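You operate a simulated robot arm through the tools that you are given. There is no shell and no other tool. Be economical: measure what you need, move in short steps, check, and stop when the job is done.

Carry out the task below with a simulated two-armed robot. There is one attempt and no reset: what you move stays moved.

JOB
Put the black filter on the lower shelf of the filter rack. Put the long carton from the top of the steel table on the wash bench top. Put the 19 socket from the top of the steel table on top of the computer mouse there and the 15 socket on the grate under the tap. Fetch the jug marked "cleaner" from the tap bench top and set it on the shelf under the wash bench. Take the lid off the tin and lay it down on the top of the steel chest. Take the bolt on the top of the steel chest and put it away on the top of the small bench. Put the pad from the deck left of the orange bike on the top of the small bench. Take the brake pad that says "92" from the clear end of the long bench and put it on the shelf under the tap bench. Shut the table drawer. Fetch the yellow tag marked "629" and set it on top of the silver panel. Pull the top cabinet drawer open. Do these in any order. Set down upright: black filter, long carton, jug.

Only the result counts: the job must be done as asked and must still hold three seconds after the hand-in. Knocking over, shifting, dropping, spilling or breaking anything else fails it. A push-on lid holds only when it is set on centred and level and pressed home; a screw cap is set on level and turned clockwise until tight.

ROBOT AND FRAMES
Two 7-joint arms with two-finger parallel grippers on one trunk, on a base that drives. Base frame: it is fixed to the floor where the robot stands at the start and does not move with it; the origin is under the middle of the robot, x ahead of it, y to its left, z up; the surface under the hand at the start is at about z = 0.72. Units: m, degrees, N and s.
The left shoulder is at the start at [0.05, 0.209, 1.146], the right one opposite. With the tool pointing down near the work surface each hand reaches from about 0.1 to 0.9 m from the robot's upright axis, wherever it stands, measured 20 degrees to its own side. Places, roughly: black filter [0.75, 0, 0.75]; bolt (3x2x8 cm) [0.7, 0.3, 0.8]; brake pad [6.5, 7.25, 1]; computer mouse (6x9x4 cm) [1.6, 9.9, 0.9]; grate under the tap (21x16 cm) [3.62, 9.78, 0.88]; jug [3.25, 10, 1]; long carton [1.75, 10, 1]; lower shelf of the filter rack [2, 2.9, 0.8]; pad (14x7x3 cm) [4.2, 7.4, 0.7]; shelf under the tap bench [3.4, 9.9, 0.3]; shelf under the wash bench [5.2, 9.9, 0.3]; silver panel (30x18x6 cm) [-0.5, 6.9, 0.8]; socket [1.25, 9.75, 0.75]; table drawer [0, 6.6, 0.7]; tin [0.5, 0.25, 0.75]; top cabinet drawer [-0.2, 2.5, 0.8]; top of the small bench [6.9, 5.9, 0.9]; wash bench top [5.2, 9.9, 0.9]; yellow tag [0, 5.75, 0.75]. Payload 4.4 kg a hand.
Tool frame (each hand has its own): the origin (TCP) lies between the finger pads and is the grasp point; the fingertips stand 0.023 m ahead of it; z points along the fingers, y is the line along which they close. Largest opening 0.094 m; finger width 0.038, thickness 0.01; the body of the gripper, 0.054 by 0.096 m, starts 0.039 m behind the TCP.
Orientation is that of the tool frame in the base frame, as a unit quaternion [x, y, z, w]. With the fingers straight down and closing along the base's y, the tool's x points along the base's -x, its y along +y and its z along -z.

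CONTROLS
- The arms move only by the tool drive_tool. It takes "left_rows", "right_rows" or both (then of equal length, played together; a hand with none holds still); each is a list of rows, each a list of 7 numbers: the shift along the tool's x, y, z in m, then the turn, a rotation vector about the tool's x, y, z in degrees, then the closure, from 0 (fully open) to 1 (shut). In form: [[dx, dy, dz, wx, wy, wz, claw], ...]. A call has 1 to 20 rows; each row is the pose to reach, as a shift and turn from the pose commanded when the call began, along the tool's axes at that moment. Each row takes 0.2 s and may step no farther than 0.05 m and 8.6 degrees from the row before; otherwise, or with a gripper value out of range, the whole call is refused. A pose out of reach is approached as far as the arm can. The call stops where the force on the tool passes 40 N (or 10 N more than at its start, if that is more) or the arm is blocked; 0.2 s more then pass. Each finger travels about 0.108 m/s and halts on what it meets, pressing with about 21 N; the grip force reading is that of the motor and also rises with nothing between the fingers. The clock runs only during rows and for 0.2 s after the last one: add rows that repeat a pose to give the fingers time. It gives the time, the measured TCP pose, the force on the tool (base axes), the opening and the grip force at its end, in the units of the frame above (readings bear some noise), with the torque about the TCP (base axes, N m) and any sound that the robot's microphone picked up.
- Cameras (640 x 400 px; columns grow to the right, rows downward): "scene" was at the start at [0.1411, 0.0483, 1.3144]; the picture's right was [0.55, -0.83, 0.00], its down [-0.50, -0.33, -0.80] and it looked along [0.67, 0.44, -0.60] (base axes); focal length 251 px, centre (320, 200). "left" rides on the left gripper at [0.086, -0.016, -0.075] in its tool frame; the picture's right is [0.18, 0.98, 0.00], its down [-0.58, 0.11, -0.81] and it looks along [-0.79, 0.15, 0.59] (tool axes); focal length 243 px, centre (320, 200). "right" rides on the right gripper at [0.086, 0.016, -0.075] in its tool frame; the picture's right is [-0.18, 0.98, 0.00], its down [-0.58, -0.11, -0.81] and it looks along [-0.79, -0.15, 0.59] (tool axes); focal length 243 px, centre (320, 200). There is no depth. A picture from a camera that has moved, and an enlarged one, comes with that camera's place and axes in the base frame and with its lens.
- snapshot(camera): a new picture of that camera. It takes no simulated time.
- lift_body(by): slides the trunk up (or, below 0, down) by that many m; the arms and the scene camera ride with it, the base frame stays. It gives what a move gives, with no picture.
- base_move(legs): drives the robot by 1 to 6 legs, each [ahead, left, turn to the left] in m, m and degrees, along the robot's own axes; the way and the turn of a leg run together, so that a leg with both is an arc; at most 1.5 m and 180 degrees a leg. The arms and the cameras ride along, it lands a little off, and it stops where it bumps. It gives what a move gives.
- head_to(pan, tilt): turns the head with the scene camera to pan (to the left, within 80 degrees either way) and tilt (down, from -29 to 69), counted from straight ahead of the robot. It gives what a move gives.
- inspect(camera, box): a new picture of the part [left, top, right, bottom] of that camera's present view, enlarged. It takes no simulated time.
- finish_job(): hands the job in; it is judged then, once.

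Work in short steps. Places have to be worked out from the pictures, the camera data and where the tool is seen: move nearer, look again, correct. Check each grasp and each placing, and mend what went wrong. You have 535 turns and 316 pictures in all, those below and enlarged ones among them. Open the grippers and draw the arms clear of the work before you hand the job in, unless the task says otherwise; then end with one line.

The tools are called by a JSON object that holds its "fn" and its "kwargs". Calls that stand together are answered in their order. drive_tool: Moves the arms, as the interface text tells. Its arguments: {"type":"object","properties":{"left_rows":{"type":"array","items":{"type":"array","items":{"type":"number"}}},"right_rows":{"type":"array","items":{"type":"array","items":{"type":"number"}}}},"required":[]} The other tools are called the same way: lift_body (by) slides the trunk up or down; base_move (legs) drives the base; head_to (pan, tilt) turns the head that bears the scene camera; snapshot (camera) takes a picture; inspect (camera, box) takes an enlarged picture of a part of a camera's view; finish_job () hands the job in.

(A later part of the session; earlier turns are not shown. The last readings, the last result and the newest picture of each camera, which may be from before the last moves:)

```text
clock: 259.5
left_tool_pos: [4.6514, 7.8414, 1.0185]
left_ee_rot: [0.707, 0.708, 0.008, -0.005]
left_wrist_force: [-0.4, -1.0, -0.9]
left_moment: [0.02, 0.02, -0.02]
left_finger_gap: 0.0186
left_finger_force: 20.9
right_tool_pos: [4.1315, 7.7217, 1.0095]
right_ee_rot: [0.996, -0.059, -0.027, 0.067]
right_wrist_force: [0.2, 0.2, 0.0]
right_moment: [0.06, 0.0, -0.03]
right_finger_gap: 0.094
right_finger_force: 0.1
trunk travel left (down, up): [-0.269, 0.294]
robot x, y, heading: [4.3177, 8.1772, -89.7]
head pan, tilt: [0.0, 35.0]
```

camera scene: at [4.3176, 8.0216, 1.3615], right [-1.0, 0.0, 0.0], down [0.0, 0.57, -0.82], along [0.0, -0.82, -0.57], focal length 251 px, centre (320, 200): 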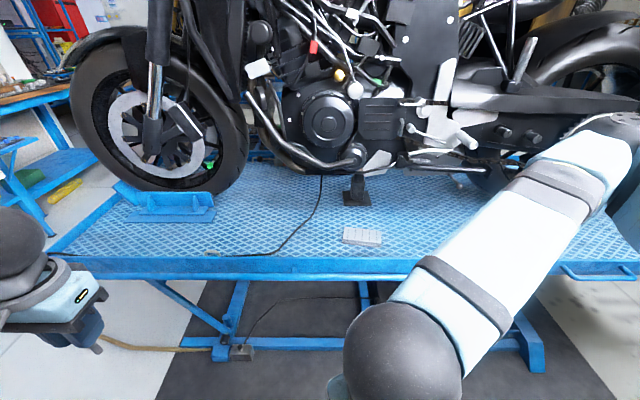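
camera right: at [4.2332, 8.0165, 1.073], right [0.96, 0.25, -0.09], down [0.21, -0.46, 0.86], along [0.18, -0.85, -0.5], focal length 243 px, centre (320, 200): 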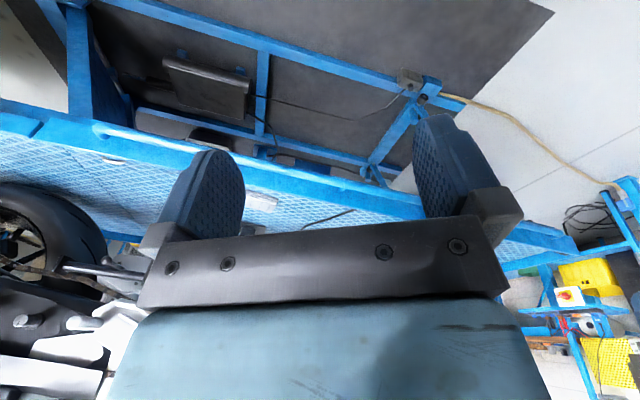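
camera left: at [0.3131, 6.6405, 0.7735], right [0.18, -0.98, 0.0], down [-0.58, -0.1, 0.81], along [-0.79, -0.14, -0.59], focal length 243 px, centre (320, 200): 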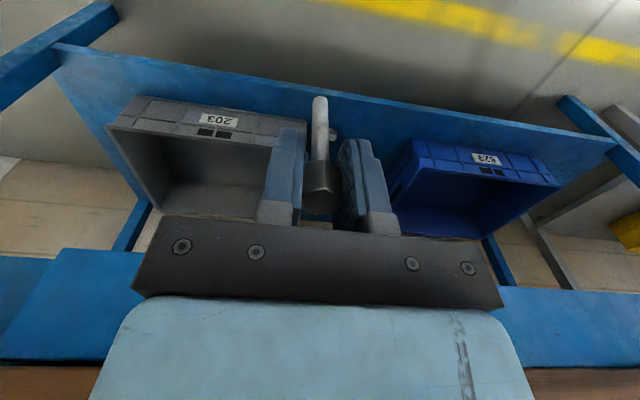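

That orientation is reachable. I'll level the hand and move above the pad.

{"fn": "drive_tool", "kwargs": {"right_rows": [[0, 0, 0, 3.9, 1.3, 0, 0], [0, 0, 0, 7.86, 2.65, 0, 0], [0.01, 0.036, 0.02, 7.86, 2.65, 0, 0], [0.02, 0.072, 0.041, 7.86, 2.65, 0, 0], [0.03, 0.11, 0.062, 7.86, 2.65, 0, 0], [0.04, 0.147, 0.083, 7.86, 2.65, 0, 0], [0.05, 0.184, 0.104, 7.86, 2.65, 0, 0], [0.06, 0.22, 0.125, 7.86, 2.65, 0, 0], [0.07, 0.257, 0.146, 7.86, 2.65, 0, 0], [0.08, 0.294, 0.167, 7.86, 2.65, 0, 0], [0.0857, 0.319, 0.181, 7.86, 2.65, 0, 0], [0.0857, 0.319, 0.181, 7.86, 2.65, 0, 0]]}}

{"fn": "snapshot", "kwargs": {"camera": "right"}}

{"fn": "snapshot", "kwargs": {"camera": "scene"}}

```text
clock: 262.1
left_tool_pos: [4.6509, 7.8422, 1.0187]
left_ee_rot: [0.708, 0.706, 0.007, -0.005]
left_wrist_force: [0.4, 0.5, -0.4]
left_moment: [-0.03, 0.0, 0.01]
left_finger_gap: 0.0187
left_finger_force: 21.0
right_tool_pos: [4.1691, 7.3732, 0.8699]
right_ee_rot: [0.998, -0.058, 0.0, 0.0]
right_wrist_force: [0.5, -0.1, 0.3]
right_moment: [0.03, 0.0, -0.02]
right_finger_gap: 0.0939
right_finger_force: 0.1
trunk travel left (down, up): [-0.269, 0.294]
robot x, y, heading: [4.3176, 8.1737, -89.8]
head pan, tilt: [0.0, 35.0]
```

```text
214 pictures are left
camera right: at [4.252, 7.3492, 0.9439], right [-0.3, -0.95, 0.0], down [-0.56, 0.18, 0.81], along [-0.77, 0.24, -0.59], focal length 243 px, centre (320, 200)
```

right: 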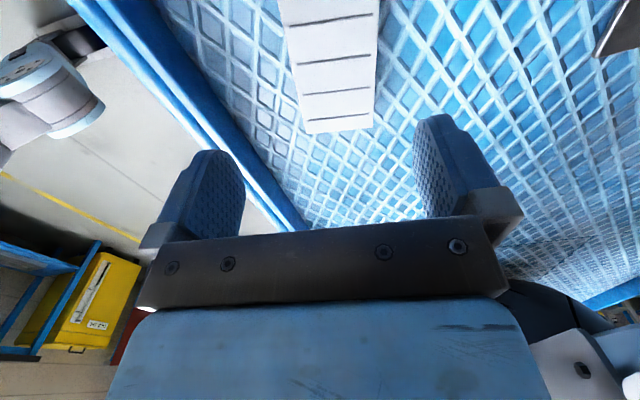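

```text
213 pictures are left
camera scene: at [4.3159, 8.0218, 1.3616], right [-1.0, 0.0, 0.0], down [0.0, 0.57, -0.82], along [0.0, -0.82, -0.57], focal length 251 px, centre (320, 200)
```

scene: 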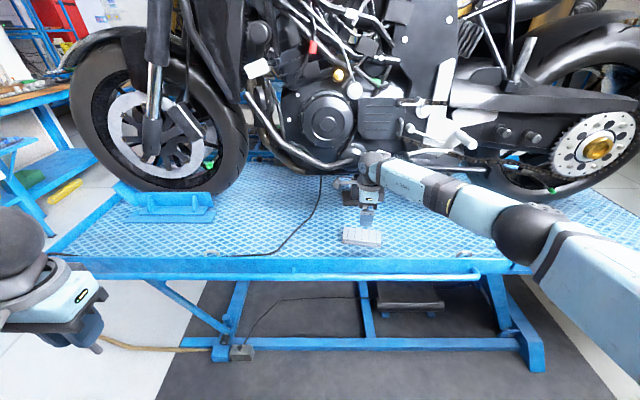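

The pad centre is 7 mm further from me. I'll correct and descend to grip.

{"fn": "drive_tool", "kwargs": {"right_rows": [[0, 0.007, 0.03, 0, 0, 0, 0], [0, 0.007, 0.06, 0, 0, 0, 0], [0, 0.007, 0.09, 0, 0, 0, 0], [0, 0.007, 0.11, 0, 0, 0, 0], [0, 0.007, 0.11, 0, 0, 0, 0]]}}

{"fn": "snapshot", "kwargs": {"camera": "right"}}

```text
clock: 263.3
left_tool_pos: [4.6512, 7.8412, 1.0175]
left_ee_rot: [0.708, 0.706, 0.007, -0.004]
left_wrist_force: [-0.1, -0.8, -0.7]
left_moment: [-0.01, 0.0, 0.01]
left_finger_gap: 0.0187
left_finger_force: 21.5
right_tool_pos: [4.1707, 7.3666, 0.7574]
right_ee_rot: [0.998, -0.059, 0.001, 0.0]
right_wrist_force: [-0.5, 0.2, -0.3]
right_moment: [0.02, 0.04, 0.0]
right_finger_gap: 0.0941
right_finger_force: 0.2
trunk travel left (down, up): [-0.269, 0.294]
robot x, y, heading: [4.3136, 8.1778, -89.9]
head pan, tilt: [0.0, 35.0]
```

```text
212 pictures are left
camera right: at [4.2535, 7.3422, 0.8331], right [-0.3, -0.95, 0.0], down [-0.56, 0.18, 0.81], along [-0.77, 0.24, -0.59], focal length 243 px, centre (320, 200)
```

right: 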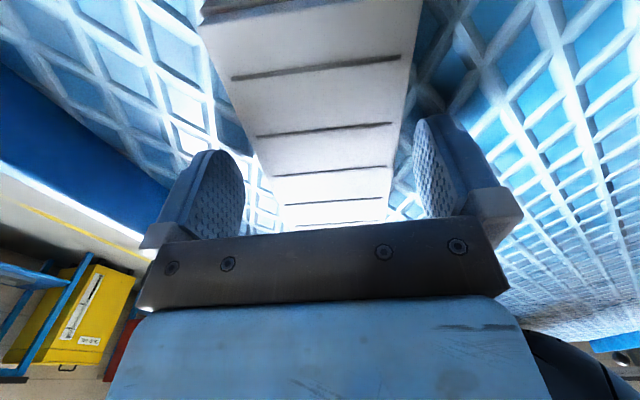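

The pad sits between the fingers. I'll go 8 mm lower and close.

{"fn": "drive_tool", "kwargs": {"right_rows": [[0, 0, 0.004, 0, 0, 0, 0], [0, 0, 0.008, 0, 0, 0, 0.1], [0, 0, 0.008, 0, 0, 0, 0.3], [0, 0, 0.008, 0, 0, 0, 0.5], [0, 0, 0.008, 0, 0, 0, 0.5], [0, 0, 0.008, 0, 0, 0, 0.5]]}}

{"fn": "snapshot", "kwargs": {"camera": "right"}}

```text
clock: 264.7
left_tool_pos: [4.6515, 7.8438, 1.0188]
left_ee_rot: [0.707, 0.707, 0.006, -0.005]
left_wrist_force: [0.0, 0.4, -0.7]
left_moment: [0.03, -0.01, -0.01]
left_finger_gap: 0.0187
left_finger_force: 20.7
right_tool_pos: [4.1707, 7.3679, 0.7539]
right_ee_rot: [0.998, -0.059, 0.0, 0.001]
right_wrist_force: [0.6, 4.7, 9.0]
right_moment: [0.42, 0.0, -0.04]
right_finger_gap: 0.0671
right_finger_force: 21.1
trunk travel left (down, up): [-0.269, 0.294]
robot x, y, heading: [4.3173, 8.1774, -89.7]
head pan, tilt: [0.0, 35.0]
```

```text
211 pictures are left
camera right: at [4.2534, 7.342, 0.8273], right [-0.3, -0.95, 0.0], down [-0.56, 0.18, 0.81], along [-0.77, 0.24, -0.59], focal length 243 px, centre (320, 200)
```

right: 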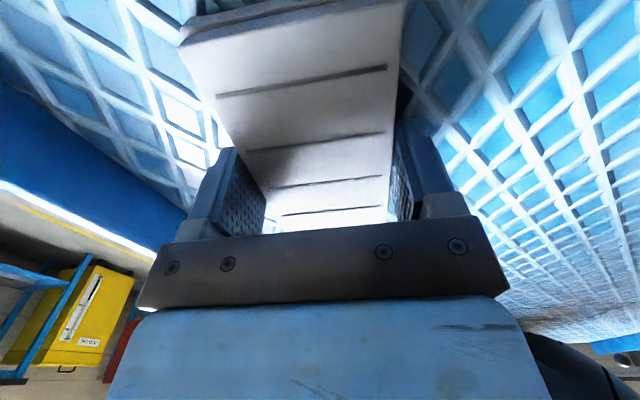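

Gripped (67 mm). I'll lift and withdraw towards the robot.

{"fn": "drive_tool", "kwargs": {"right_rows": [[0, 0, -0.02, 0, 0, 0, 0.6], [0, 0, -0.06, 0, 0, 0, 0.6], [0, -0.01, -0.1, 0, 0, 0, 0.6], [-0.006, -0.05, -0.125, 0, 0, 0, 0.6], [-0.011, -0.09, -0.15, 0, 0, 0, 0.6], [-0.016, -0.13, -0.175, 0, 0, 0, 0.6], [-0.021, -0.17, -0.2, 0, 0, 0, 0.6], [-0.026, -0.21, -0.22, 0, 0, 0, 0.6], [-0.031, -0.25, -0.24, 0, 0, 0, 0.6], [-0.036, -0.29, -0.25, 0, 0, 0, 0.6], [-0.04, -0.33, -0.25, 0, 0, 0, 0.6]]}}

{"fn": "snapshot", "kwargs": {"camera": "scene"}}

{"fn": "snapshot", "kwargs": {"camera": "right"}}

```text
clock: 267.1
left_tool_pos: [4.6508, 7.8404, 1.0189]
left_ee_rot: [0.706, 0.708, 0.007, -0.004]
left_wrist_force: [1.0, -0.8, -0.1]
left_moment: [0.03, 0.0, 0.01]
left_finger_gap: 0.0189
left_finger_force: 21.3
right_tool_pos: [4.1681, 7.6981, 1.0004]
right_ee_rot: [0.998, -0.059, -0.001, 0.0]
right_wrist_force: [0.0, -0.1, 0.4]
right_moment: [-0.01, 0.0, 0.03]
right_finger_gap: 0.067
right_finger_force: 21.1
trunk travel left (down, up): [-0.269, 0.294]
robot x, y, heading: [4.3181, 8.1739, -90.0]
head pan, tilt: [0.0, 35.0]
```

```text
210 pictures are left
camera scene: at [4.3163, 8.022, 1.3616], right [-1.0, 0.0, 0.0], down [0.0, 0.57, -0.82], along [0.0, -0.82, -0.57], focal length 251 px, centre (320, 200)
```

scene: 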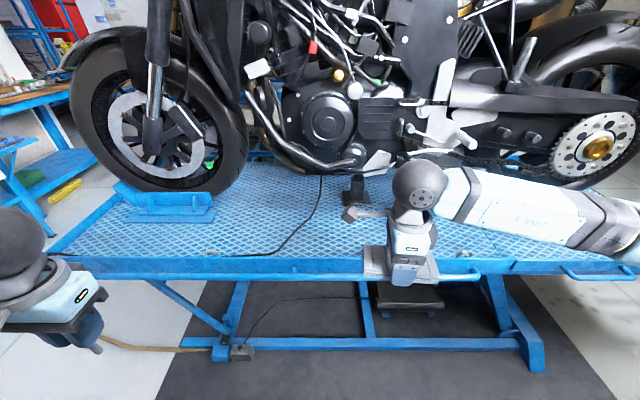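

```text
209 pictures are left
camera right: at [4.2511, 7.6731, 1.0754], right [-0.3, -0.95, 0.0], down [-0.56, 0.18, 0.81], along [-0.77, 0.24, -0.59], focal length 243 px, centre (320, 200)
```

right: 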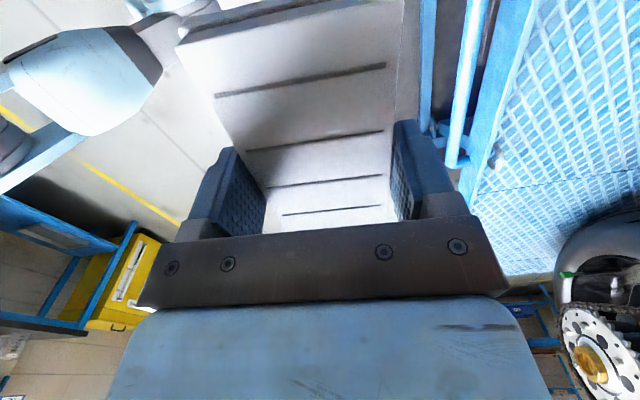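

Pad held. I'll look towards the small bench and long bench (to my left).

{"fn": "head_to", "kwargs": {"pan": 70, "tilt": 12}}

{"fn": "snapshot", "kwargs": {"camera": "scene"}}

```text
clock: 268.5
left_tool_pos: [4.6514, 7.8413, 1.0173]
left_ee_rot: [0.708, 0.706, 0.006, -0.004]
left_wrist_force: [-1.0, -0.4, -0.8]
left_moment: [0.01, -0.01, 0.04]
left_finger_gap: 0.0184
left_finger_force: 20.8
right_tool_pos: [4.1684, 7.6974, 1.0009]
right_ee_rot: [0.998, -0.058, 0.0, -0.001]
right_wrist_force: [0.0, -0.1, -0.5]
right_moment: [0.01, 0.01, 0.02]
right_finger_gap: 0.0671
right_finger_force: 20.4
trunk travel left (down, up): [-0.269, 0.294]
robot x, y, heading: [4.3171, 8.1803, -89.9]
head pan, tilt: [70.0, 12.0]
```

```text
208 pictures are left
camera scene: at [4.4038, 8.0779, 1.3984], right [-0.34, -0.94, 0.0], down [-0.2, 0.07, -0.98], along [0.92, -0.33, -0.21], focal length 251 px, centre (320, 200)
```

scene: 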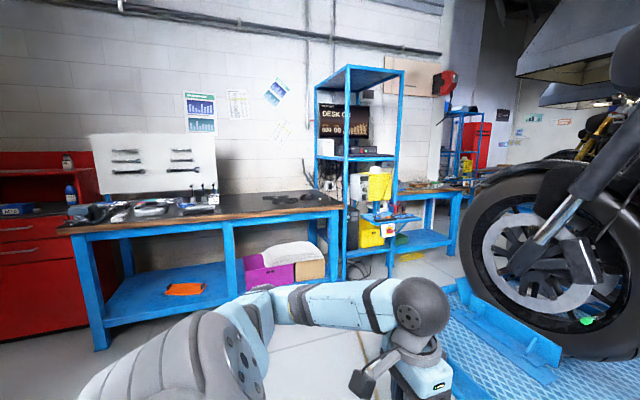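

{"fn": "inspect", "kwargs": {"camera": "scene", "box": [220, 160, 480, 290]}}

```text
2.46 times, centred on (350, 225) of scene
camera zoom: at [4.4038, 8.0779, 1.3984], right [-0.34, -0.94, 0.0], down [-0.2, 0.07, -0.98], along [0.92, -0.33, -0.21], focal length 618 px, centre (246, 138)
```

zoom: 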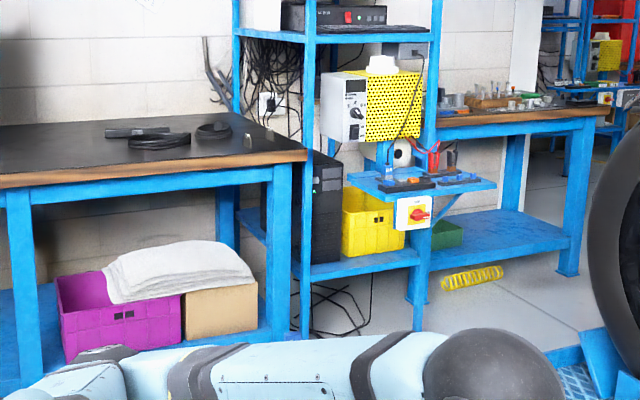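

The lane between the lift (ends x≈5.15) and the benches (front x≈6.25–6.65) is clear. I'll strafe to x≈5.72, go down to y≈6.0, then turn to face the small bench.

{"fn": "base_move", "kwargs": {"legs": [[0, 1.4, 0], [1.0, 0, 0]]}}

{"fn": "head_to", "kwargs": {"pan": 20, "tilt": 15}}

{"fn": "snapshot", "kwargs": {"camera": "scene"}}

```text
clock: 284.2
left_tool_pos: [6.0737, 7.19, 1.0219]
left_ee_rot: [0.721, 0.693, -0.007, -0.003]
left_wrist_force: [1.0, -0.3, -0.2]
left_moment: [0.03, 0.05, 0.04]
left_finger_gap: 0.0185
left_finger_force: 21.0
right_tool_pos: [5.5815, 7.0698, 0.9994]
right_ee_rot: [0.997, -0.081, -0.011, -0.005]
right_wrist_force: [-0.8, 0.8, -0.5]
right_moment: [0.0, -0.01, -0.02]
right_finger_gap: 0.0671
right_finger_force: 20.9
trunk travel left (down, up): [-0.269, 0.294]
robot x, y, heading: [5.7361, 7.5222, -91.9]
head pan, tilt: [70.0, 12.0]
stopped in leg 2: the robot was blocked; the commanded pose is now the measured one
```

```text
clock: 285.4
left_tool_pos: [6.0715, 7.1923, 1.0216]
left_ee_rot: [0.721, 0.693, -0.008, 0.0]
left_wrist_force: [0.7, -0.2, -0.9]
left_moment: [0.01, -0.01, 0.03]
left_finger_gap: 0.0187
left_finger_force: 20.9
right_tool_pos: [5.5834, 7.0706, 1.0003]
right_ee_rot: [0.997, -0.078, -0.01, -0.004]
right_wrist_force: [-0.5, 0.3, -0.4]
right_moment: [-0.02, -0.03, -0.02]
right_finger_gap: 0.0671
right_finger_force: 20.7
trunk travel left (down, up): [-0.269, 0.294]
robot x, y, heading: [5.7331, 7.5157, -92.0]
head pan, tilt: [20.0, 15.0]
```

```text
206 pictures are left
camera scene: at [5.7819, 7.3931, 1.397], right [-0.95, -0.31, 0.02], down [-0.1, 0.22, -0.97], along [0.3, -0.92, -0.24], focal length 251 px, centre (320, 200)
```

scene: 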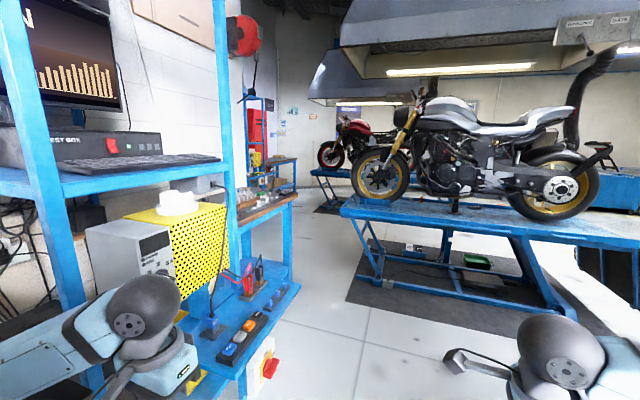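

Something blocked me and the body is slightly tilted. I'll back up 10 cm and shift right, away from the bench, then look down-left.

{"fn": "base_move", "kwargs": {"legs": [[-0.12, 0, 0]]}}

{"fn": "head_to", "kwargs": {"pan": 70, "tilt": 45}}

{"fn": "snapshot", "kwargs": {"camera": "scene"}}

{"fn": "snapshot", "kwargs": {"camera": "left"}}

```text
clock: 286.6
left_tool_pos: [6.0656, 7.2945, 1.0184]
left_ee_rot: [0.718, 0.696, 0.007, -0.004]
left_wrist_force: [0.3, -0.2, 0.4]
left_moment: [-0.01, -0.02, 0.02]
left_finger_gap: 0.0185
left_finger_force: 21.1
right_tool_pos: [5.5761, 7.1709, 0.9852]
right_ee_rot: [0.997, -0.074, -0.003, -0.017]
right_wrist_force: [0.3, 1.4, 0.1]
right_moment: [-0.02, 0.01, 0.03]
right_finger_gap: 0.0674
right_finger_force: 21.2
trunk travel left (down, up): [-0.269, 0.294]
robot x, y, heading: [5.7406, 7.6377, -91.5]
head pan, tilt: [20.0, 15.0]
```

```text
clock: 287.8
left_tool_pos: [6.0655, 7.2924, 1.0183]
left_ee_rot: [0.718, 0.696, 0.007, -0.004]
left_wrist_force: [-0.3, -0.1, -0.7]
left_moment: [0.0, 0.0, -0.04]
left_finger_gap: 0.0189
left_finger_force: 20.9
right_tool_pos: [5.5769, 7.1696, 0.9844]
right_ee_rot: [0.997, -0.074, -0.002, -0.018]
right_wrist_force: [0.0, 0.1, -1.3]
right_moment: [0.01, -0.01, 0.01]
right_finger_gap: 0.0669
right_finger_force: 20.6
trunk travel left (down, up): [-0.269, 0.294]
robot x, y, heading: [5.7338, 7.641, -91.6]
head pan, tilt: [70.0, 45.0]
```

```text
205 pictures are left
camera scene: at [5.8134, 7.5406, 1.3467], right [-0.37, -0.93, 0.0], down [-0.66, 0.26, -0.71], along [0.66, -0.26, -0.71], focal length 251 px, centre (320, 200)
```

scene: 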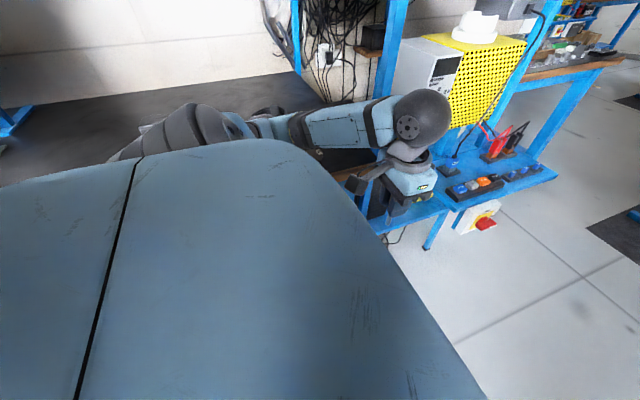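

```text
204 pictures are left
camera left: at [6.0517, 7.3781, 1.0943], right [0.99, 0.15, 0.01], down [0.09, -0.6, 0.8], along [0.13, -0.79, -0.6], focal length 243 px, centre (320, 200)
```

left: 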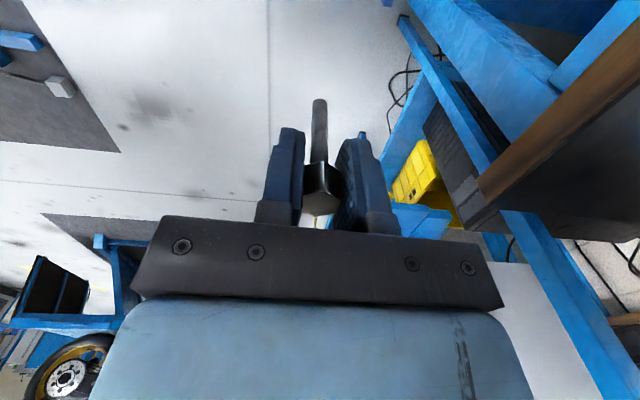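

The left forearm met the tool rack's post. I'll strafe right to x≈5.53 and continue down the lane.

{"fn": "base_move", "kwargs": {"legs": [[0, -0.22, 1.6]]}}

{"fn": "head_to", "kwargs": {"pan": 0, "tilt": 45}}

{"fn": "snapshot", "kwargs": {"camera": "scene"}}

```text
clock: 290.3
left_tool_pos: [5.8527, 7.3066, 1.0181]
left_ee_rot: [0.707, 0.707, 0.007, -0.004]
left_wrist_force: [0.4, 0.0, -0.3]
left_moment: [0.02, -0.01, 0.0]
left_finger_gap: 0.0186
left_finger_force: 21.2
right_tool_pos: [5.3692, 7.1681, 0.9847]
right_ee_rot: [0.998, -0.059, -0.003, -0.018]
right_wrist_force: [0.8, 0.1, -0.7]
right_moment: [-0.01, 0.03, 0.03]
right_finger_gap: 0.067
right_finger_force: 21.3
trunk travel left (down, up): [-0.269, 0.294]
robot x, y, heading: [5.517, 7.6422, -90.1]
head pan, tilt: [70.0, 45.0]
```

```text
clock: 291.8
left_tool_pos: [5.8525, 7.3064, 1.0185]
left_ee_rot: [0.707, 0.707, 0.006, -0.004]
left_wrist_force: [0.2, -0.3, -0.7]
left_moment: [0.0, -0.01, 0.03]
left_finger_gap: 0.0185
left_finger_force: 21.5
right_tool_pos: [5.3691, 7.1672, 0.9857]
right_ee_rot: [0.998, -0.058, -0.002, -0.017]
right_wrist_force: [0.1, -0.4, -0.4]
right_moment: [-0.01, 0.0, -0.01]
right_finger_gap: 0.0672
right_finger_force: 20.8
trunk travel left (down, up): [-0.269, 0.294]
robot x, y, heading: [5.5112, 7.6358, -89.7]
head pan, tilt: [0.0, 45.0]
```

```text
203 pictures are left
camera scene: at [5.518, 7.4917, 1.3467], right [-1.0, 0.0, 0.0], down [0.0, 0.71, -0.71], along [0.0, -0.71, -0.71], focal length 251 px, centre (320, 200)
```

scene: 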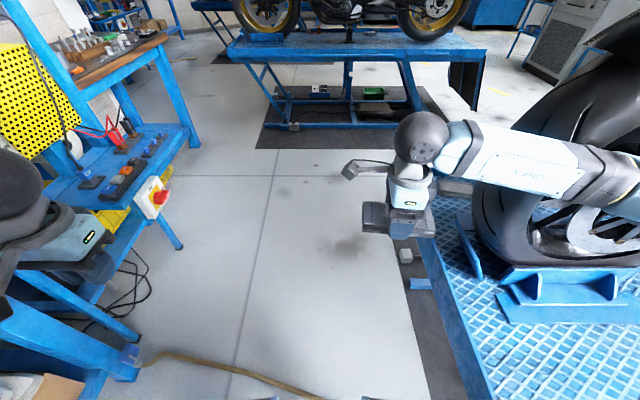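

My right forearm is too close to the bike's front wheel, and driving forward would hit it. I'll back up, turn to face +x, and go through the lane sideways with the hands pulled in.

{"fn": "base_move", "kwargs": {"legs": [[-0.6, 0, 0], [0, 0, 90]]}}

{"fn": "head_to", "kwargs": {"pan": -40, "tilt": 40}}

{"fn": "snapshot", "kwargs": {"camera": "scene"}}

```text
clock: 298.9
left_tool_pos: [5.8554, 8.5619, 1.0195]
left_ee_rot: [0.01, 1.0, 0.002, -0.008]
left_wrist_force: [-0.5, 0.2, -0.8]
left_moment: [-0.04, 0.02, -0.03]
left_finger_gap: 0.0187
left_finger_force: 20.8
right_tool_pos: [5.9845, 8.0749, 0.9837]
right_ee_rot: [0.753, 0.658, -0.014, -0.011]
right_wrist_force: [0.6, 0.3, -0.9]
right_moment: [-0.01, 0.04, -0.01]
right_finger_gap: 0.067
right_finger_force: 21.0
trunk travel left (down, up): [-0.269, 0.294]
robot x, y, heading: [5.5169, 8.2278, -0.7]
head pan, tilt: [0.0, 45.0]
```

```text
clock: 300.0
left_tool_pos: [5.8548, 8.5622, 1.0186]
left_ee_rot: [0.01, 1.0, 0.001, -0.007]
left_wrist_force: [-0.4, 0.2, -0.9]
left_moment: [0.01, 0.0, 0.02]
left_finger_gap: 0.0186
left_finger_force: 21.2
right_tool_pos: [5.9847, 8.0754, 0.9851]
right_ee_rot: [0.753, 0.658, -0.015, -0.011]
right_wrist_force: [0.0, -1.2, 0.1]
right_moment: [-0.01, -0.01, 0.03]
right_finger_gap: 0.0671
right_finger_force: 21.3
trunk travel left (down, up): [-0.269, 0.294]
robot x, y, heading: [5.5175, 8.2308, -0.7]
head pan, tilt: [-40.0, 40.0]
```

```text
202 pictures are left
camera scene: at [5.6477, 8.1742, 1.354], right [-0.65, -0.76, 0.0], down [-0.49, 0.42, -0.77], along [0.58, -0.5, -0.64], focal length 251 px, centre (320, 200)
```

scene: 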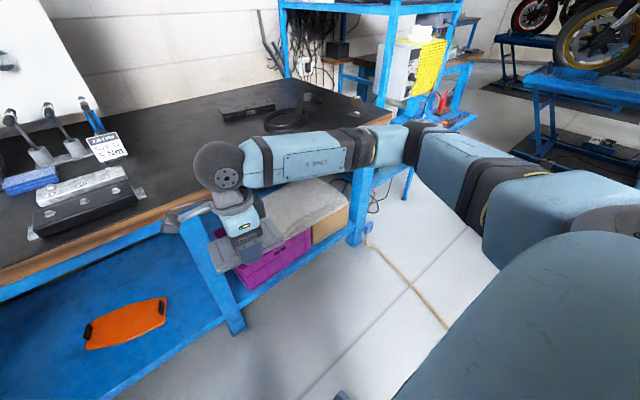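

Pulling the right hand in 8 cm, then strafing right in two stages with a look in between.

{"fn": "drive_tool", "kwargs": {"right_rows": [[-0.005, -0.04, 0, 0, 0, 0, 0.6], [-0.011, -0.08, 0, 0, 0, 0, 0.6]]}}

{"fn": "base_move", "kwargs": {"legs": [[0.09, 0, 0.7], [0, -0.75, 0]]}}

{"fn": "snapshot", "kwargs": {"camera": "scene"}}

```text
clock: 300.6
left_tool_pos: [5.8551, 8.5605, 1.0184]
left_ee_rot: [0.01, 1.0, 0.001, -0.009]
left_wrist_force: [-0.4, -0.3, -0.5]
left_moment: [0.01, -0.01, 0.01]
left_finger_gap: 0.0186
left_finger_force: 20.9
right_tool_pos: [5.9037, 8.0764, 0.9889]
right_ee_rot: [0.754, 0.657, -0.014, -0.011]
right_wrist_force: [-0.2, -0.9, 0.0]
right_moment: [0.02, -0.02, -0.02]
right_finger_gap: 0.0672
right_finger_force: 21.2
trunk travel left (down, up): [-0.269, 0.294]
robot x, y, heading: [5.5154, 8.2318, -1.0]
head pan, tilt: [-40.0, 40.0]
```

```text
clock: 308.3
left_tool_pos: [5.9407, 7.8145, 1.0186]
left_ee_rot: [0.004, 1.0, 0.002, -0.007]
left_wrist_force: [-0.7, 0.7, 0.2]
left_moment: [0.01, 0.02, 0.0]
left_finger_gap: 0.0187
left_finger_force: 20.8
right_tool_pos: [5.9951, 7.3316, 0.9883]
right_ee_rot: [0.748, 0.663, -0.014, -0.011]
right_wrist_force: [0.1, -0.3, -0.7]
right_moment: [-0.04, -0.02, -0.01]
right_finger_gap: 0.0669
right_finger_force: 21.6
trunk travel left (down, up): [-0.269, 0.294]
robot x, y, heading: [5.6053, 7.4835, -0.0]
head pan, tilt: [-40.0, 40.0]
```

```text
201 pictures are left
camera scene: at [5.7383, 7.4253, 1.354], right [-0.64, -0.77, 0.0], down [-0.49, 0.41, -0.77], along [0.59, -0.49, -0.64], focal length 251 px, centre (320, 200)
```

scene: 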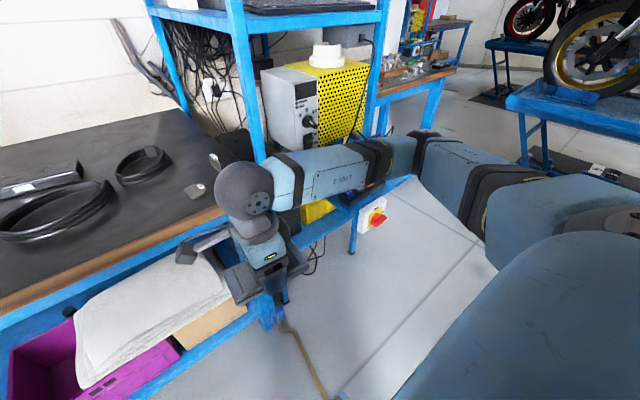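

Clear so far. I'll strafe the rest to y≈6.0.

{"fn": "base_move", "kwargs": {"legs": [[0, -0.75, 0], [0, -0.75, 0]]}}

{"fn": "head_to", "kwargs": {"pan": 0, "tilt": 30}}

{"fn": "snapshot", "kwargs": {"camera": "scene"}}

```text
clock: 322.0
left_tool_pos: [5.9365, 6.2957, 1.0168]
left_ee_rot: [0.01, 1.0, 0.002, -0.008]
left_wrist_force: [-0.1, 1.0, -0.5]
left_moment: [0.0, 0.02, -0.01]
left_finger_gap: 0.0191
left_finger_force: 21.1
right_tool_pos: [5.9844, 5.8107, 0.9882]
right_ee_rot: [0.754, 0.656, -0.014, -0.011]
right_wrist_force: [0.4, 0.0, -0.2]
right_moment: [0.0, 0.02, 0.02]
right_finger_gap: 0.067
right_finger_force: 21.1
trunk travel left (down, up): [-0.269, 0.294]
robot x, y, heading: [5.5975, 5.9671, -0.9]
head pan, tilt: [-40.0, 40.0]
```

```text
clock: 323.1
left_tool_pos: [5.9363, 6.2973, 1.0184]
left_ee_rot: [0.01, 1.0, 0.002, -0.008]
left_wrist_force: [0.2, -0.1, -1.0]
left_moment: [0.05, -0.02, 0.02]
left_finger_gap: 0.0186
left_finger_force: 20.7
right_tool_pos: [5.9837, 5.8108, 0.9881]
right_ee_rot: [0.754, 0.657, -0.014, -0.011]
right_wrist_force: [0.0, 0.3, -0.1]
right_moment: [-0.01, 0.01, 0.0]
right_finger_gap: 0.0672
right_finger_force: 21.3
trunk travel left (down, up): [-0.269, 0.294]
robot x, y, heading: [5.5943, 5.963, -1.1]
head pan, tilt: [0.0, 30.0]
```

```text
200 pictures are left
camera scene: at [5.7544, 5.9629, 1.3693], right [-0.02, -1.0, 0.0], down [-0.5, 0.01, -0.87], along [0.87, -0.01, -0.5], focal length 251 px, centre (320, 200)
```

scene: 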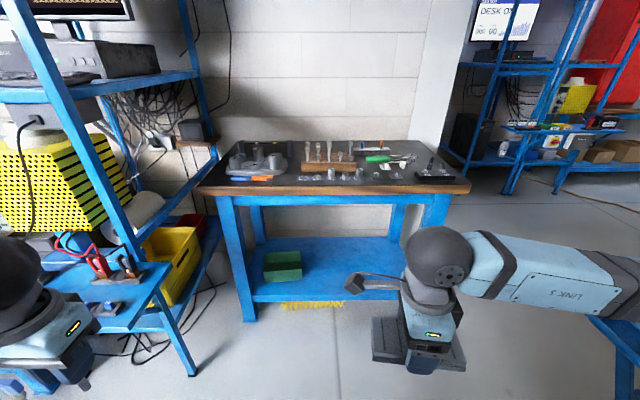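

{"fn": "inspect", "kwargs": {"camera": "scene", "box": [190, 120, 480, 220]}}

```text
2.21 times, centred on (335, 170) of scene
camera zoom: at [5.7544, 5.9629, 1.3693], right [-0.02, -1.0, 0.0], down [-0.5, 0.01, -0.87], along [0.87, -0.01, -0.5], focal length 554 px, centre (287, 266)
```

zoom: 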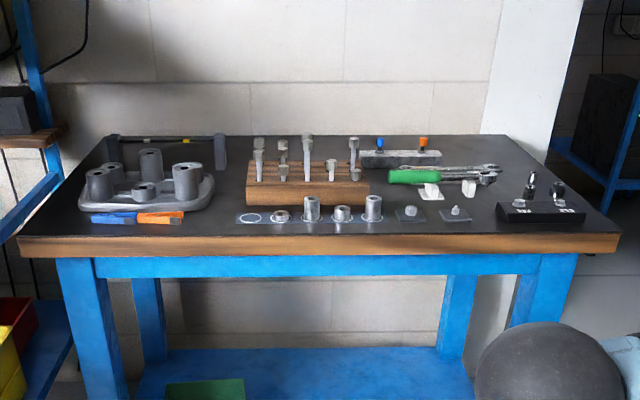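

The bench is crowded. A spot near (6.81, 6.11), between the tray and the nut tiles, suits the bolt; the rear right corner near (7.25, 5.41) suits the pad. I'll move closer to verify.

{"fn": "base_move", "kwargs": {"legs": [[0.45, -0.2, 1.0]]}}

{"fn": "head_to", "kwargs": {"pan": 0, "tilt": 35}}

{"fn": "snapshot", "kwargs": {"camera": "scene"}}

```text
clock: 326.0
left_tool_pos: [6.379, 6.1075, 1.0179]
left_ee_rot: [-0.003, 1.0, 0.001, -0.009]
left_wrist_force: [0.0, -0.4, -1.1]
left_moment: [-0.01, 0.0, 0.02]
left_finger_gap: 0.0187
left_finger_force: 21.0
right_tool_pos: [6.4387, 5.6218, 0.9884]
right_ee_rot: [0.745, 0.666, -0.014, -0.01]
right_wrist_force: [-0.6, 0.5, -0.6]
right_moment: [0.0, 0.02, 0.0]
right_finger_gap: 0.0673
right_finger_force: 20.8
trunk travel left (down, up): [-0.269, 0.294]
robot x, y, heading: [6.0463, 5.768, 0.4]
head pan, tilt: [0.0, 30.0]
```

```text
clock: 326.6
left_tool_pos: [6.3784, 6.1061, 1.0181]
left_ee_rot: [-0.003, 1.0, 0.002, -0.009]
left_wrist_force: [-0.1, -0.1, -1.1]
left_moment: [-0.01, 0.02, 0.0]
left_finger_gap: 0.0187
left_finger_force: 21.5
right_tool_pos: [6.4384, 5.6233, 0.9877]
right_ee_rot: [0.746, 0.665, -0.014, -0.011]
right_wrist_force: [-0.1, -0.3, -0.1]
right_moment: [0.0, 0.01, 0.02]
right_finger_gap: 0.0671
right_finger_force: 21.1
trunk travel left (down, up): [-0.269, 0.294]
robot x, y, heading: [6.0441, 5.7692, 0.5]
head pan, tilt: [0.0, 35.0]
```

```text
198 pictures are left
camera scene: at [6.2025, 5.7694, 1.3616], right [0.01, -1.0, 0.0], down [-0.57, -0.01, -0.82], along [0.82, 0.01, -0.57], focal length 251 px, centre (320, 200)
```

scene: 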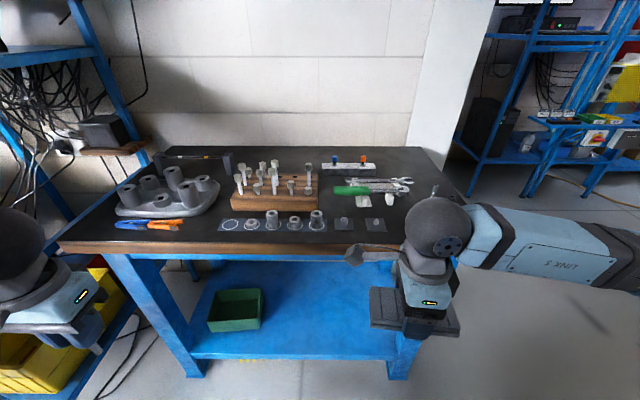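

{"fn": "inspect", "kwargs": {"camera": "scene", "box": [50, 135, 490, 265]}}

```text
1.45 times, centred on (270, 200) of scene
camera zoom: at [6.2025, 5.7694, 1.3616], right [0.01, -1.0, 0.0], down [-0.57, -0.01, -0.82], along [0.82, 0.01, -0.57], focal length 365 px, centre (393, 200)
```

zoom: 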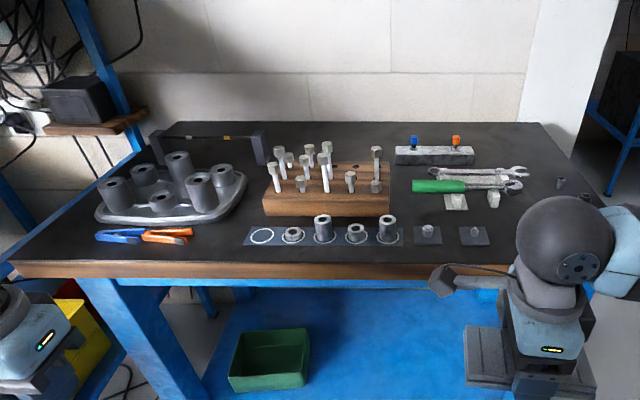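

Triangulation gives the bench top z≈0.93, front edge x≈6.63. I'll raise the trunk 12 cm, then reach the left hand over the bolt spot (6.737, 6.106).

{"fn": "lift_body", "kwargs": {"by": 0.12}}

{"fn": "drive_tool", "kwargs": {"left_rows": [[-0.045, 0, 0, 0, 0, 0, 1], [-0.09, 0, 0, 0, 0, 0, 1], [-0.135, 0, 0, 0, 0, 0, 1], [-0.18, 0, 0, 0, 0, 0, 1], [-0.225, 0, 0, 0, 0, 0, 1], [-0.27, 0, 0, 0, 0, 0, 1], [-0.315, 0, 0, 0, 0, 0, 1], [-0.358, 0, 0, 0, 0, 0, 1], [-0.358, 0, 0, 0, 0, 0, 1]]}}

{"fn": "snapshot", "kwargs": {"camera": "left"}}

{"fn": "snapshot", "kwargs": {"camera": "scene"}}

```text
clock: 328.1
left_tool_pos: [6.3788, 6.1066, 1.1386]
left_ee_rot: [-0.002, 1.0, 0.001, -0.009]
left_wrist_force: [-0.4, -0.4, -1.2]
left_moment: [-0.04, 0.04, -0.01]
left_finger_gap: 0.0186
left_finger_force: 20.8
right_tool_pos: [6.4381, 5.6229, 1.1087]
right_ee_rot: [0.746, 0.666, -0.014, -0.011]
right_wrist_force: [-0.2, 0.7, -1.1]
right_moment: [-0.03, -0.01, -0.01]
right_finger_gap: 0.0669
right_finger_force: 21.5
trunk travel left (down, up): [-0.389, 0.174]
robot x, y, heading: [6.0455, 5.7668, 0.7]
head pan, tilt: [0.0, 35.0]
```

```text
clock: 330.1
left_tool_pos: [6.7355, 6.106, 1.1322]
left_ee_rot: [-0.003, 1.0, 0.002, -0.008]
left_wrist_force: [-0.7, -0.7, -0.4]
left_moment: [-0.01, -0.01, 0.02]
left_finger_gap: 0.0188
left_finger_force: 20.8
right_tool_pos: [6.437, 5.6226, 1.1087]
right_ee_rot: [0.745, 0.667, -0.014, -0.011]
right_wrist_force: [0.2, -0.1, -0.9]
right_moment: [0.01, 0.0, 0.0]
right_finger_gap: 0.0669
right_finger_force: 21.2
trunk travel left (down, up): [-0.389, 0.174]
robot x, y, heading: [6.0429, 5.7689, 0.5]
head pan, tilt: [0.0, 35.0]
```

```text
196 pictures are left
camera left: at [6.6504, 6.0893, 1.2091], right [-0.19, 0.98, 0.01], down [0.59, 0.11, 0.8], along [0.78, 0.15, -0.6], focal length 243 px, centre (320, 200)
```

left: 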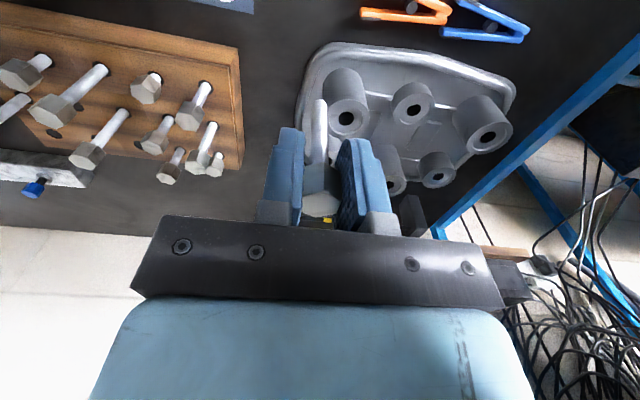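

```text
195 pictures are left
camera scene: at [6.2017, 5.7699, 1.4817], right [0.01, -1.0, 0.0], down [-0.57, -0.01, -0.82], along [0.82, 0.01, -0.57], focal length 251 px, centre (320, 200)
```

scene: 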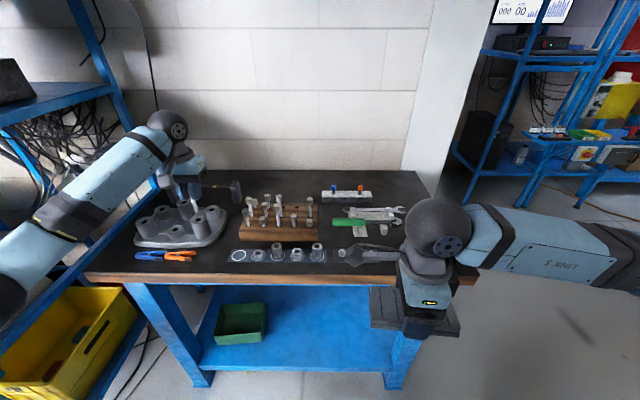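

The landing point directly below is free but close to the tray, so I'll come 2 cm nearer the front edge. Then I'll level the hand and lower.

{"fn": "drive_tool", "kwargs": {"left_rows": [[0.022, -0.003, 0.03, 0.2, -0.9, 0, 1], [0.022, -0.003, 0.065, 0.2, -0.9, 0, 1], [0.022, -0.003, 0.1, 0.2, -0.9, 0, 1], [0.022, -0.003, 0.115, 0.2, -0.9, 0, 1], [0.022, -0.003, 0.115, 0.2, -0.9, 0, 1]]}}

{"fn": "snapshot", "kwargs": {"camera": "left"}}

```text
clock: 331.3
left_tool_pos: [6.7137, 6.1039, 1.0172]
left_ee_rot: [-0.003, 1.0, 0.001, -0.001]
left_wrist_force: [0.3, 1.1, -0.5]
left_moment: [0.02, 0.0, 0.01]
left_finger_gap: 0.0189
left_finger_force: 21.2
right_tool_pos: [6.4378, 5.6226, 1.1084]
right_ee_rot: [0.745, 0.667, -0.014, -0.011]
right_wrist_force: [-0.4, 1.1, -0.4]
right_moment: [0.0, 0.0, 0.01]
right_finger_gap: 0.067
right_finger_force: 21.1
trunk travel left (down, up): [-0.389, 0.174]
robot x, y, heading: [6.0432, 5.7706, 0.6]
head pan, tilt: [0.0, 35.0]
```

```text
194 pictures are left
camera left: at [6.6272, 6.0877, 1.0927], right [-0.19, 0.98, 0.0], down [0.58, 0.11, 0.81], along [0.79, 0.15, -0.59], focal length 243 px, centre (320, 200)
```

left: 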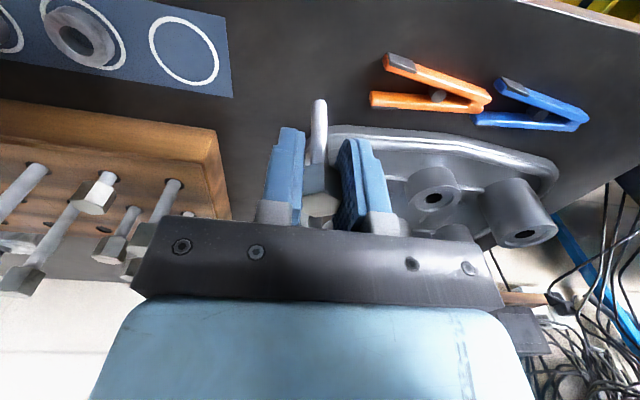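

Clear all around. I'll lower in small steps until contact.

{"fn": "drive_tool", "kwargs": {"left_rows": [[0, 0, 0.006, 0, 0, 0, 1], [0, 0, 0.01, 0, 0, 0, 1], [0, 0, 0.013, 0, 0, 0, 1], [0, 0, 0.016, 0, 0, 0, 1], [0, 0, 0.019, 0, 0, 0, 1], [0, 0, 0.022, 0, 0, 0, 1], [0, 0, 0.025, 0, 0, 0, 1], [0, 0, 0.028, 0, 0, 0, 1]]}}

{"fn": "snapshot", "kwargs": {"camera": "left"}}

```text
clock: 333.1
left_tool_pos: [6.7138, 6.1053, 0.99]
left_ee_rot: [-0.002, 1.0, 0.0, -0.001]
left_wrist_force: [0.1, 0.1, -1.0]
left_moment: [0.0, 0.0, -0.03]
left_finger_gap: 0.0186
left_finger_force: 20.9
right_tool_pos: [6.4387, 5.6221, 1.1085]
right_ee_rot: [0.745, 0.667, -0.015, -0.011]
right_wrist_force: [-0.8, 0.0, 0.0]
right_moment: [-0.02, -0.01, 0.03]
right_finger_gap: 0.0667
right_finger_force: 21.2
trunk travel left (down, up): [-0.389, 0.174]
robot x, y, heading: [6.0461, 5.7645, 0.5]
head pan, tilt: [0.0, 35.0]
```

```text
193 pictures are left
camera left: at [6.6266, 6.0884, 1.0646], right [-0.19, 0.98, 0.0], down [0.58, 0.11, 0.81], along [0.79, 0.15, -0.59], focal length 243 px, centre (320, 200)
```

left: 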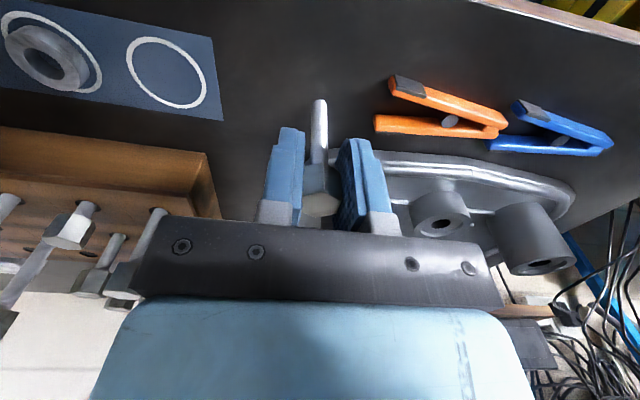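

{"fn": "drive_tool", "kwargs": {"left_rows": [[0, 0, 0.003, 0, 0, 0, 1], [0, 0, 0.006, 0, 0, 0, 1], [0, 0, 0.009, 0, 0, 0, 1], [0, 0, 0.012, 0, 0, 0, 1], [0, 0, 0.015, 0, 0, 0, 1], [0, 0, 0.018, 0, 0, 0, 1], [0, 0, 0.021, 0, 0, 0, 1]]}}

{"fn": "snapshot", "kwargs": {"camera": "left"}}

```text
clock: 334.7
left_tool_pos: [6.7111, 6.1035, 0.9696]
left_ee_rot: [-0.002, 1.0, -0.001, 0.0]
left_wrist_force: [0.8, 3.5, 17.4]
left_moment: [0.14, -0.03, 0.0]
left_finger_gap: 0.0185
left_finger_force: 21.1
right_tool_pos: [6.4364, 5.6234, 1.1087]
right_ee_rot: [0.745, 0.667, -0.013, -0.01]
right_wrist_force: [-0.3, -0.1, -0.2]
right_moment: [-0.01, -0.01, 0.03]
right_finger_gap: 0.0671
right_finger_force: 21.0
trunk travel left (down, up): [-0.389, 0.174]
robot x, y, heading: [6.047, 5.7684, 0.8]
head pan, tilt: [0.0, 35.0]
```

```text
192 pictures are left
camera left: at [6.6249, 6.0871, 1.0443], right [-0.19, 0.98, 0.0], down [0.58, 0.11, 0.81], along [0.79, 0.15, -0.59], focal length 243 px, centre (320, 200)
```

left: 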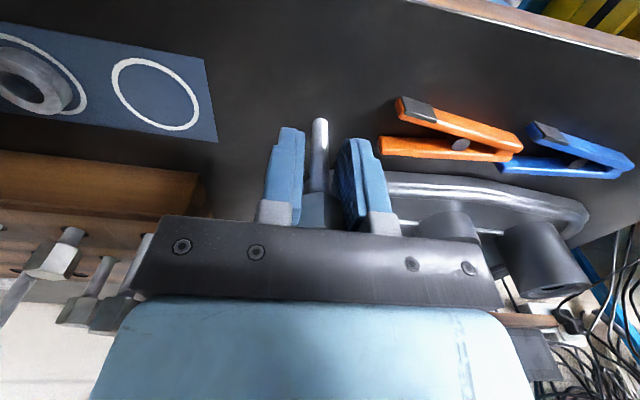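

It's touching with 17 N. I'll open the fingers a little and rise.

{"fn": "drive_tool", "kwargs": {"left_rows": [[0, 0, -0.001, 0, 0, 0, 0.85], [0, 0, -0.001, 0, 0, 0, 0.7], [0, 0, -0.001, 0, 0, 0, 0.6], [0, 0, -0.001, 0, 0, 0, 0.55], [0, 0, -0.03, 0, 0, 0, 0.55], [0, 0, -0.07, 0, 0, 0, 0.55], [0, 0, -0.11, 0, 0, 0, 0.55], [0, 0, -0.15, 0, 0, 0, 0.55]]}}

{"fn": "snapshot", "kwargs": {"camera": "left"}}

```text
clock: 336.5
left_tool_pos: [6.7114, 6.1051, 1.1198]
left_ee_rot: [-0.003, 1.0, -0.001, 0.0]
left_wrist_force: [-1.2, -0.9, -0.6]
left_moment: [0.0, -0.02, 0.0]
left_finger_gap: 0.0423
left_finger_force: 0.0
right_tool_pos: [6.4378, 5.6225, 1.1078]
right_ee_rot: [0.746, 0.666, -0.015, -0.011]
right_wrist_force: [0.6, 0.4, -0.9]
right_moment: [0.0, 0.0, 0.02]
right_finger_gap: 0.0672
right_finger_force: 20.5
trunk travel left (down, up): [-0.389, 0.174]
robot x, y, heading: [6.0475, 5.7692, 0.8]
head pan, tilt: [0.0, 35.0]
```

```text
191 pictures are left
camera left: at [6.6254, 6.0882, 1.1944], right [-0.19, 0.98, 0.0], down [0.58, 0.11, 0.81], along [0.79, 0.15, -0.59], focal length 243 px, centre (320, 200)
```

left: 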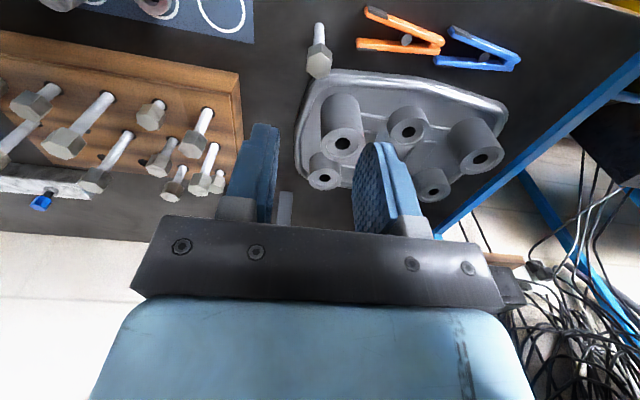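

The bolt stands free on the bench. I'll retract the left hand and reposition for the pad.

{"fn": "drive_tool", "kwargs": {"left_rows": [[0.045, 0, -0.01, 0, 0, 0, 0.5], [0.09, 0, -0.01, 0, 0, 0, 0.3], [0.135, 0, -0.01, 0, 0, 0, 0], [0.18, 0, -0.01, 0, 0, 0, 0], [0.225, 0, -0.01, 0, 0, 0, 0], [0.27, 0, -0.01, 0, 0, 0, 0], [0.315, 0, -0.01, 0, 0, 0, 0], [0.345, 0, -0.01, 0, 0, 0, 0]]}}

{"fn": "base_move", "kwargs": {"legs": [[0, -0.14, -0.7], [0.2, 0, 0]]}}

{"fn": "snapshot", "kwargs": {"camera": "scene"}}

{"fn": "snapshot", "kwargs": {"camera": "right"}}

```text
clock: 338.3
left_tool_pos: [6.3805, 6.1037, 1.128]
left_ee_rot: [-0.002, 1.0, 0.0, -0.001]
left_wrist_force: [-0.3, -0.4, 0.0]
left_moment: [0.01, 0.02, 0.0]
left_finger_gap: 0.0939
left_finger_force: 0.0
left hand out of reach, approached as far as the arm can: row 8
right_tool_pos: [6.4391, 5.6225, 1.1083]
right_ee_rot: [0.745, 0.667, -0.014, -0.011]
right_wrist_force: [-0.3, -0.3, -1.0]
right_moment: [0.0, 0.0, 0.0]
right_finger_gap: 0.0673
right_finger_force: 21.5
trunk travel left (down, up): [-0.389, 0.174]
robot x, y, heading: [6.0444, 5.7669, 0.4]
head pan, tilt: [0.0, 35.0]
```

```text
clock: 341.4
left_tool_pos: [6.5863, 5.9629, 1.1269]
left_ee_rot: [0.003, 1.0, 0.0, -0.001]
left_wrist_force: [-0.2, 1.0, 0.9]
left_moment: [-0.01, -0.02, 0.0]
left_finger_gap: 0.094
left_finger_force: 0.2
right_tool_pos: [6.6392, 5.4808, 1.1087]
right_ee_rot: [0.749, 0.662, -0.014, -0.01]
right_wrist_force: [0.8, 0.5, 0.8]
right_moment: [-0.01, -0.01, -0.01]
right_finger_gap: 0.0668
right_finger_force: 21.3
trunk travel left (down, up): [-0.389, 0.174]
robot x, y, heading: [6.2481, 5.6287, 0.1]
head pan, tilt: [0.0, 35.0]
```

```text
190 pictures are left
camera scene: at [6.4036, 5.6301, 1.4815], right [0.0, -1.0, 0.0], down [-0.57, 0.0, -0.82], along [0.82, 0.0, -0.57], focal length 251 px, centre (320, 200)
```

scene: 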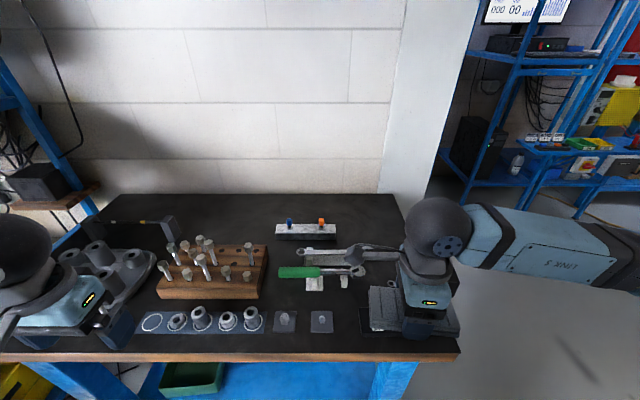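

```text
189 pictures are left
camera right: at [6.6665, 5.5662, 1.1812], right [0.95, -0.3, -0.03], down [-0.15, -0.56, 0.81], along [-0.26, -0.77, -0.58], focal length 243 px, centre (320, 200)
```

right: 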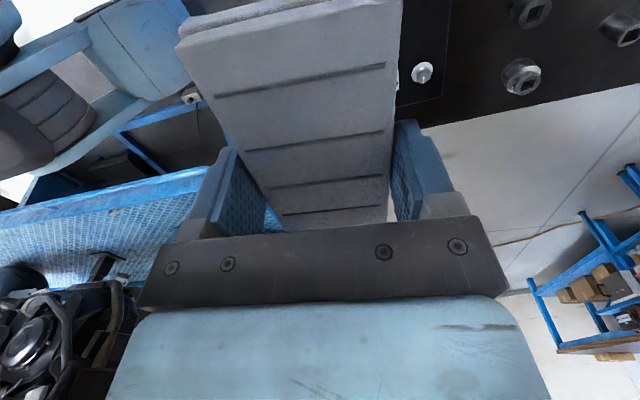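

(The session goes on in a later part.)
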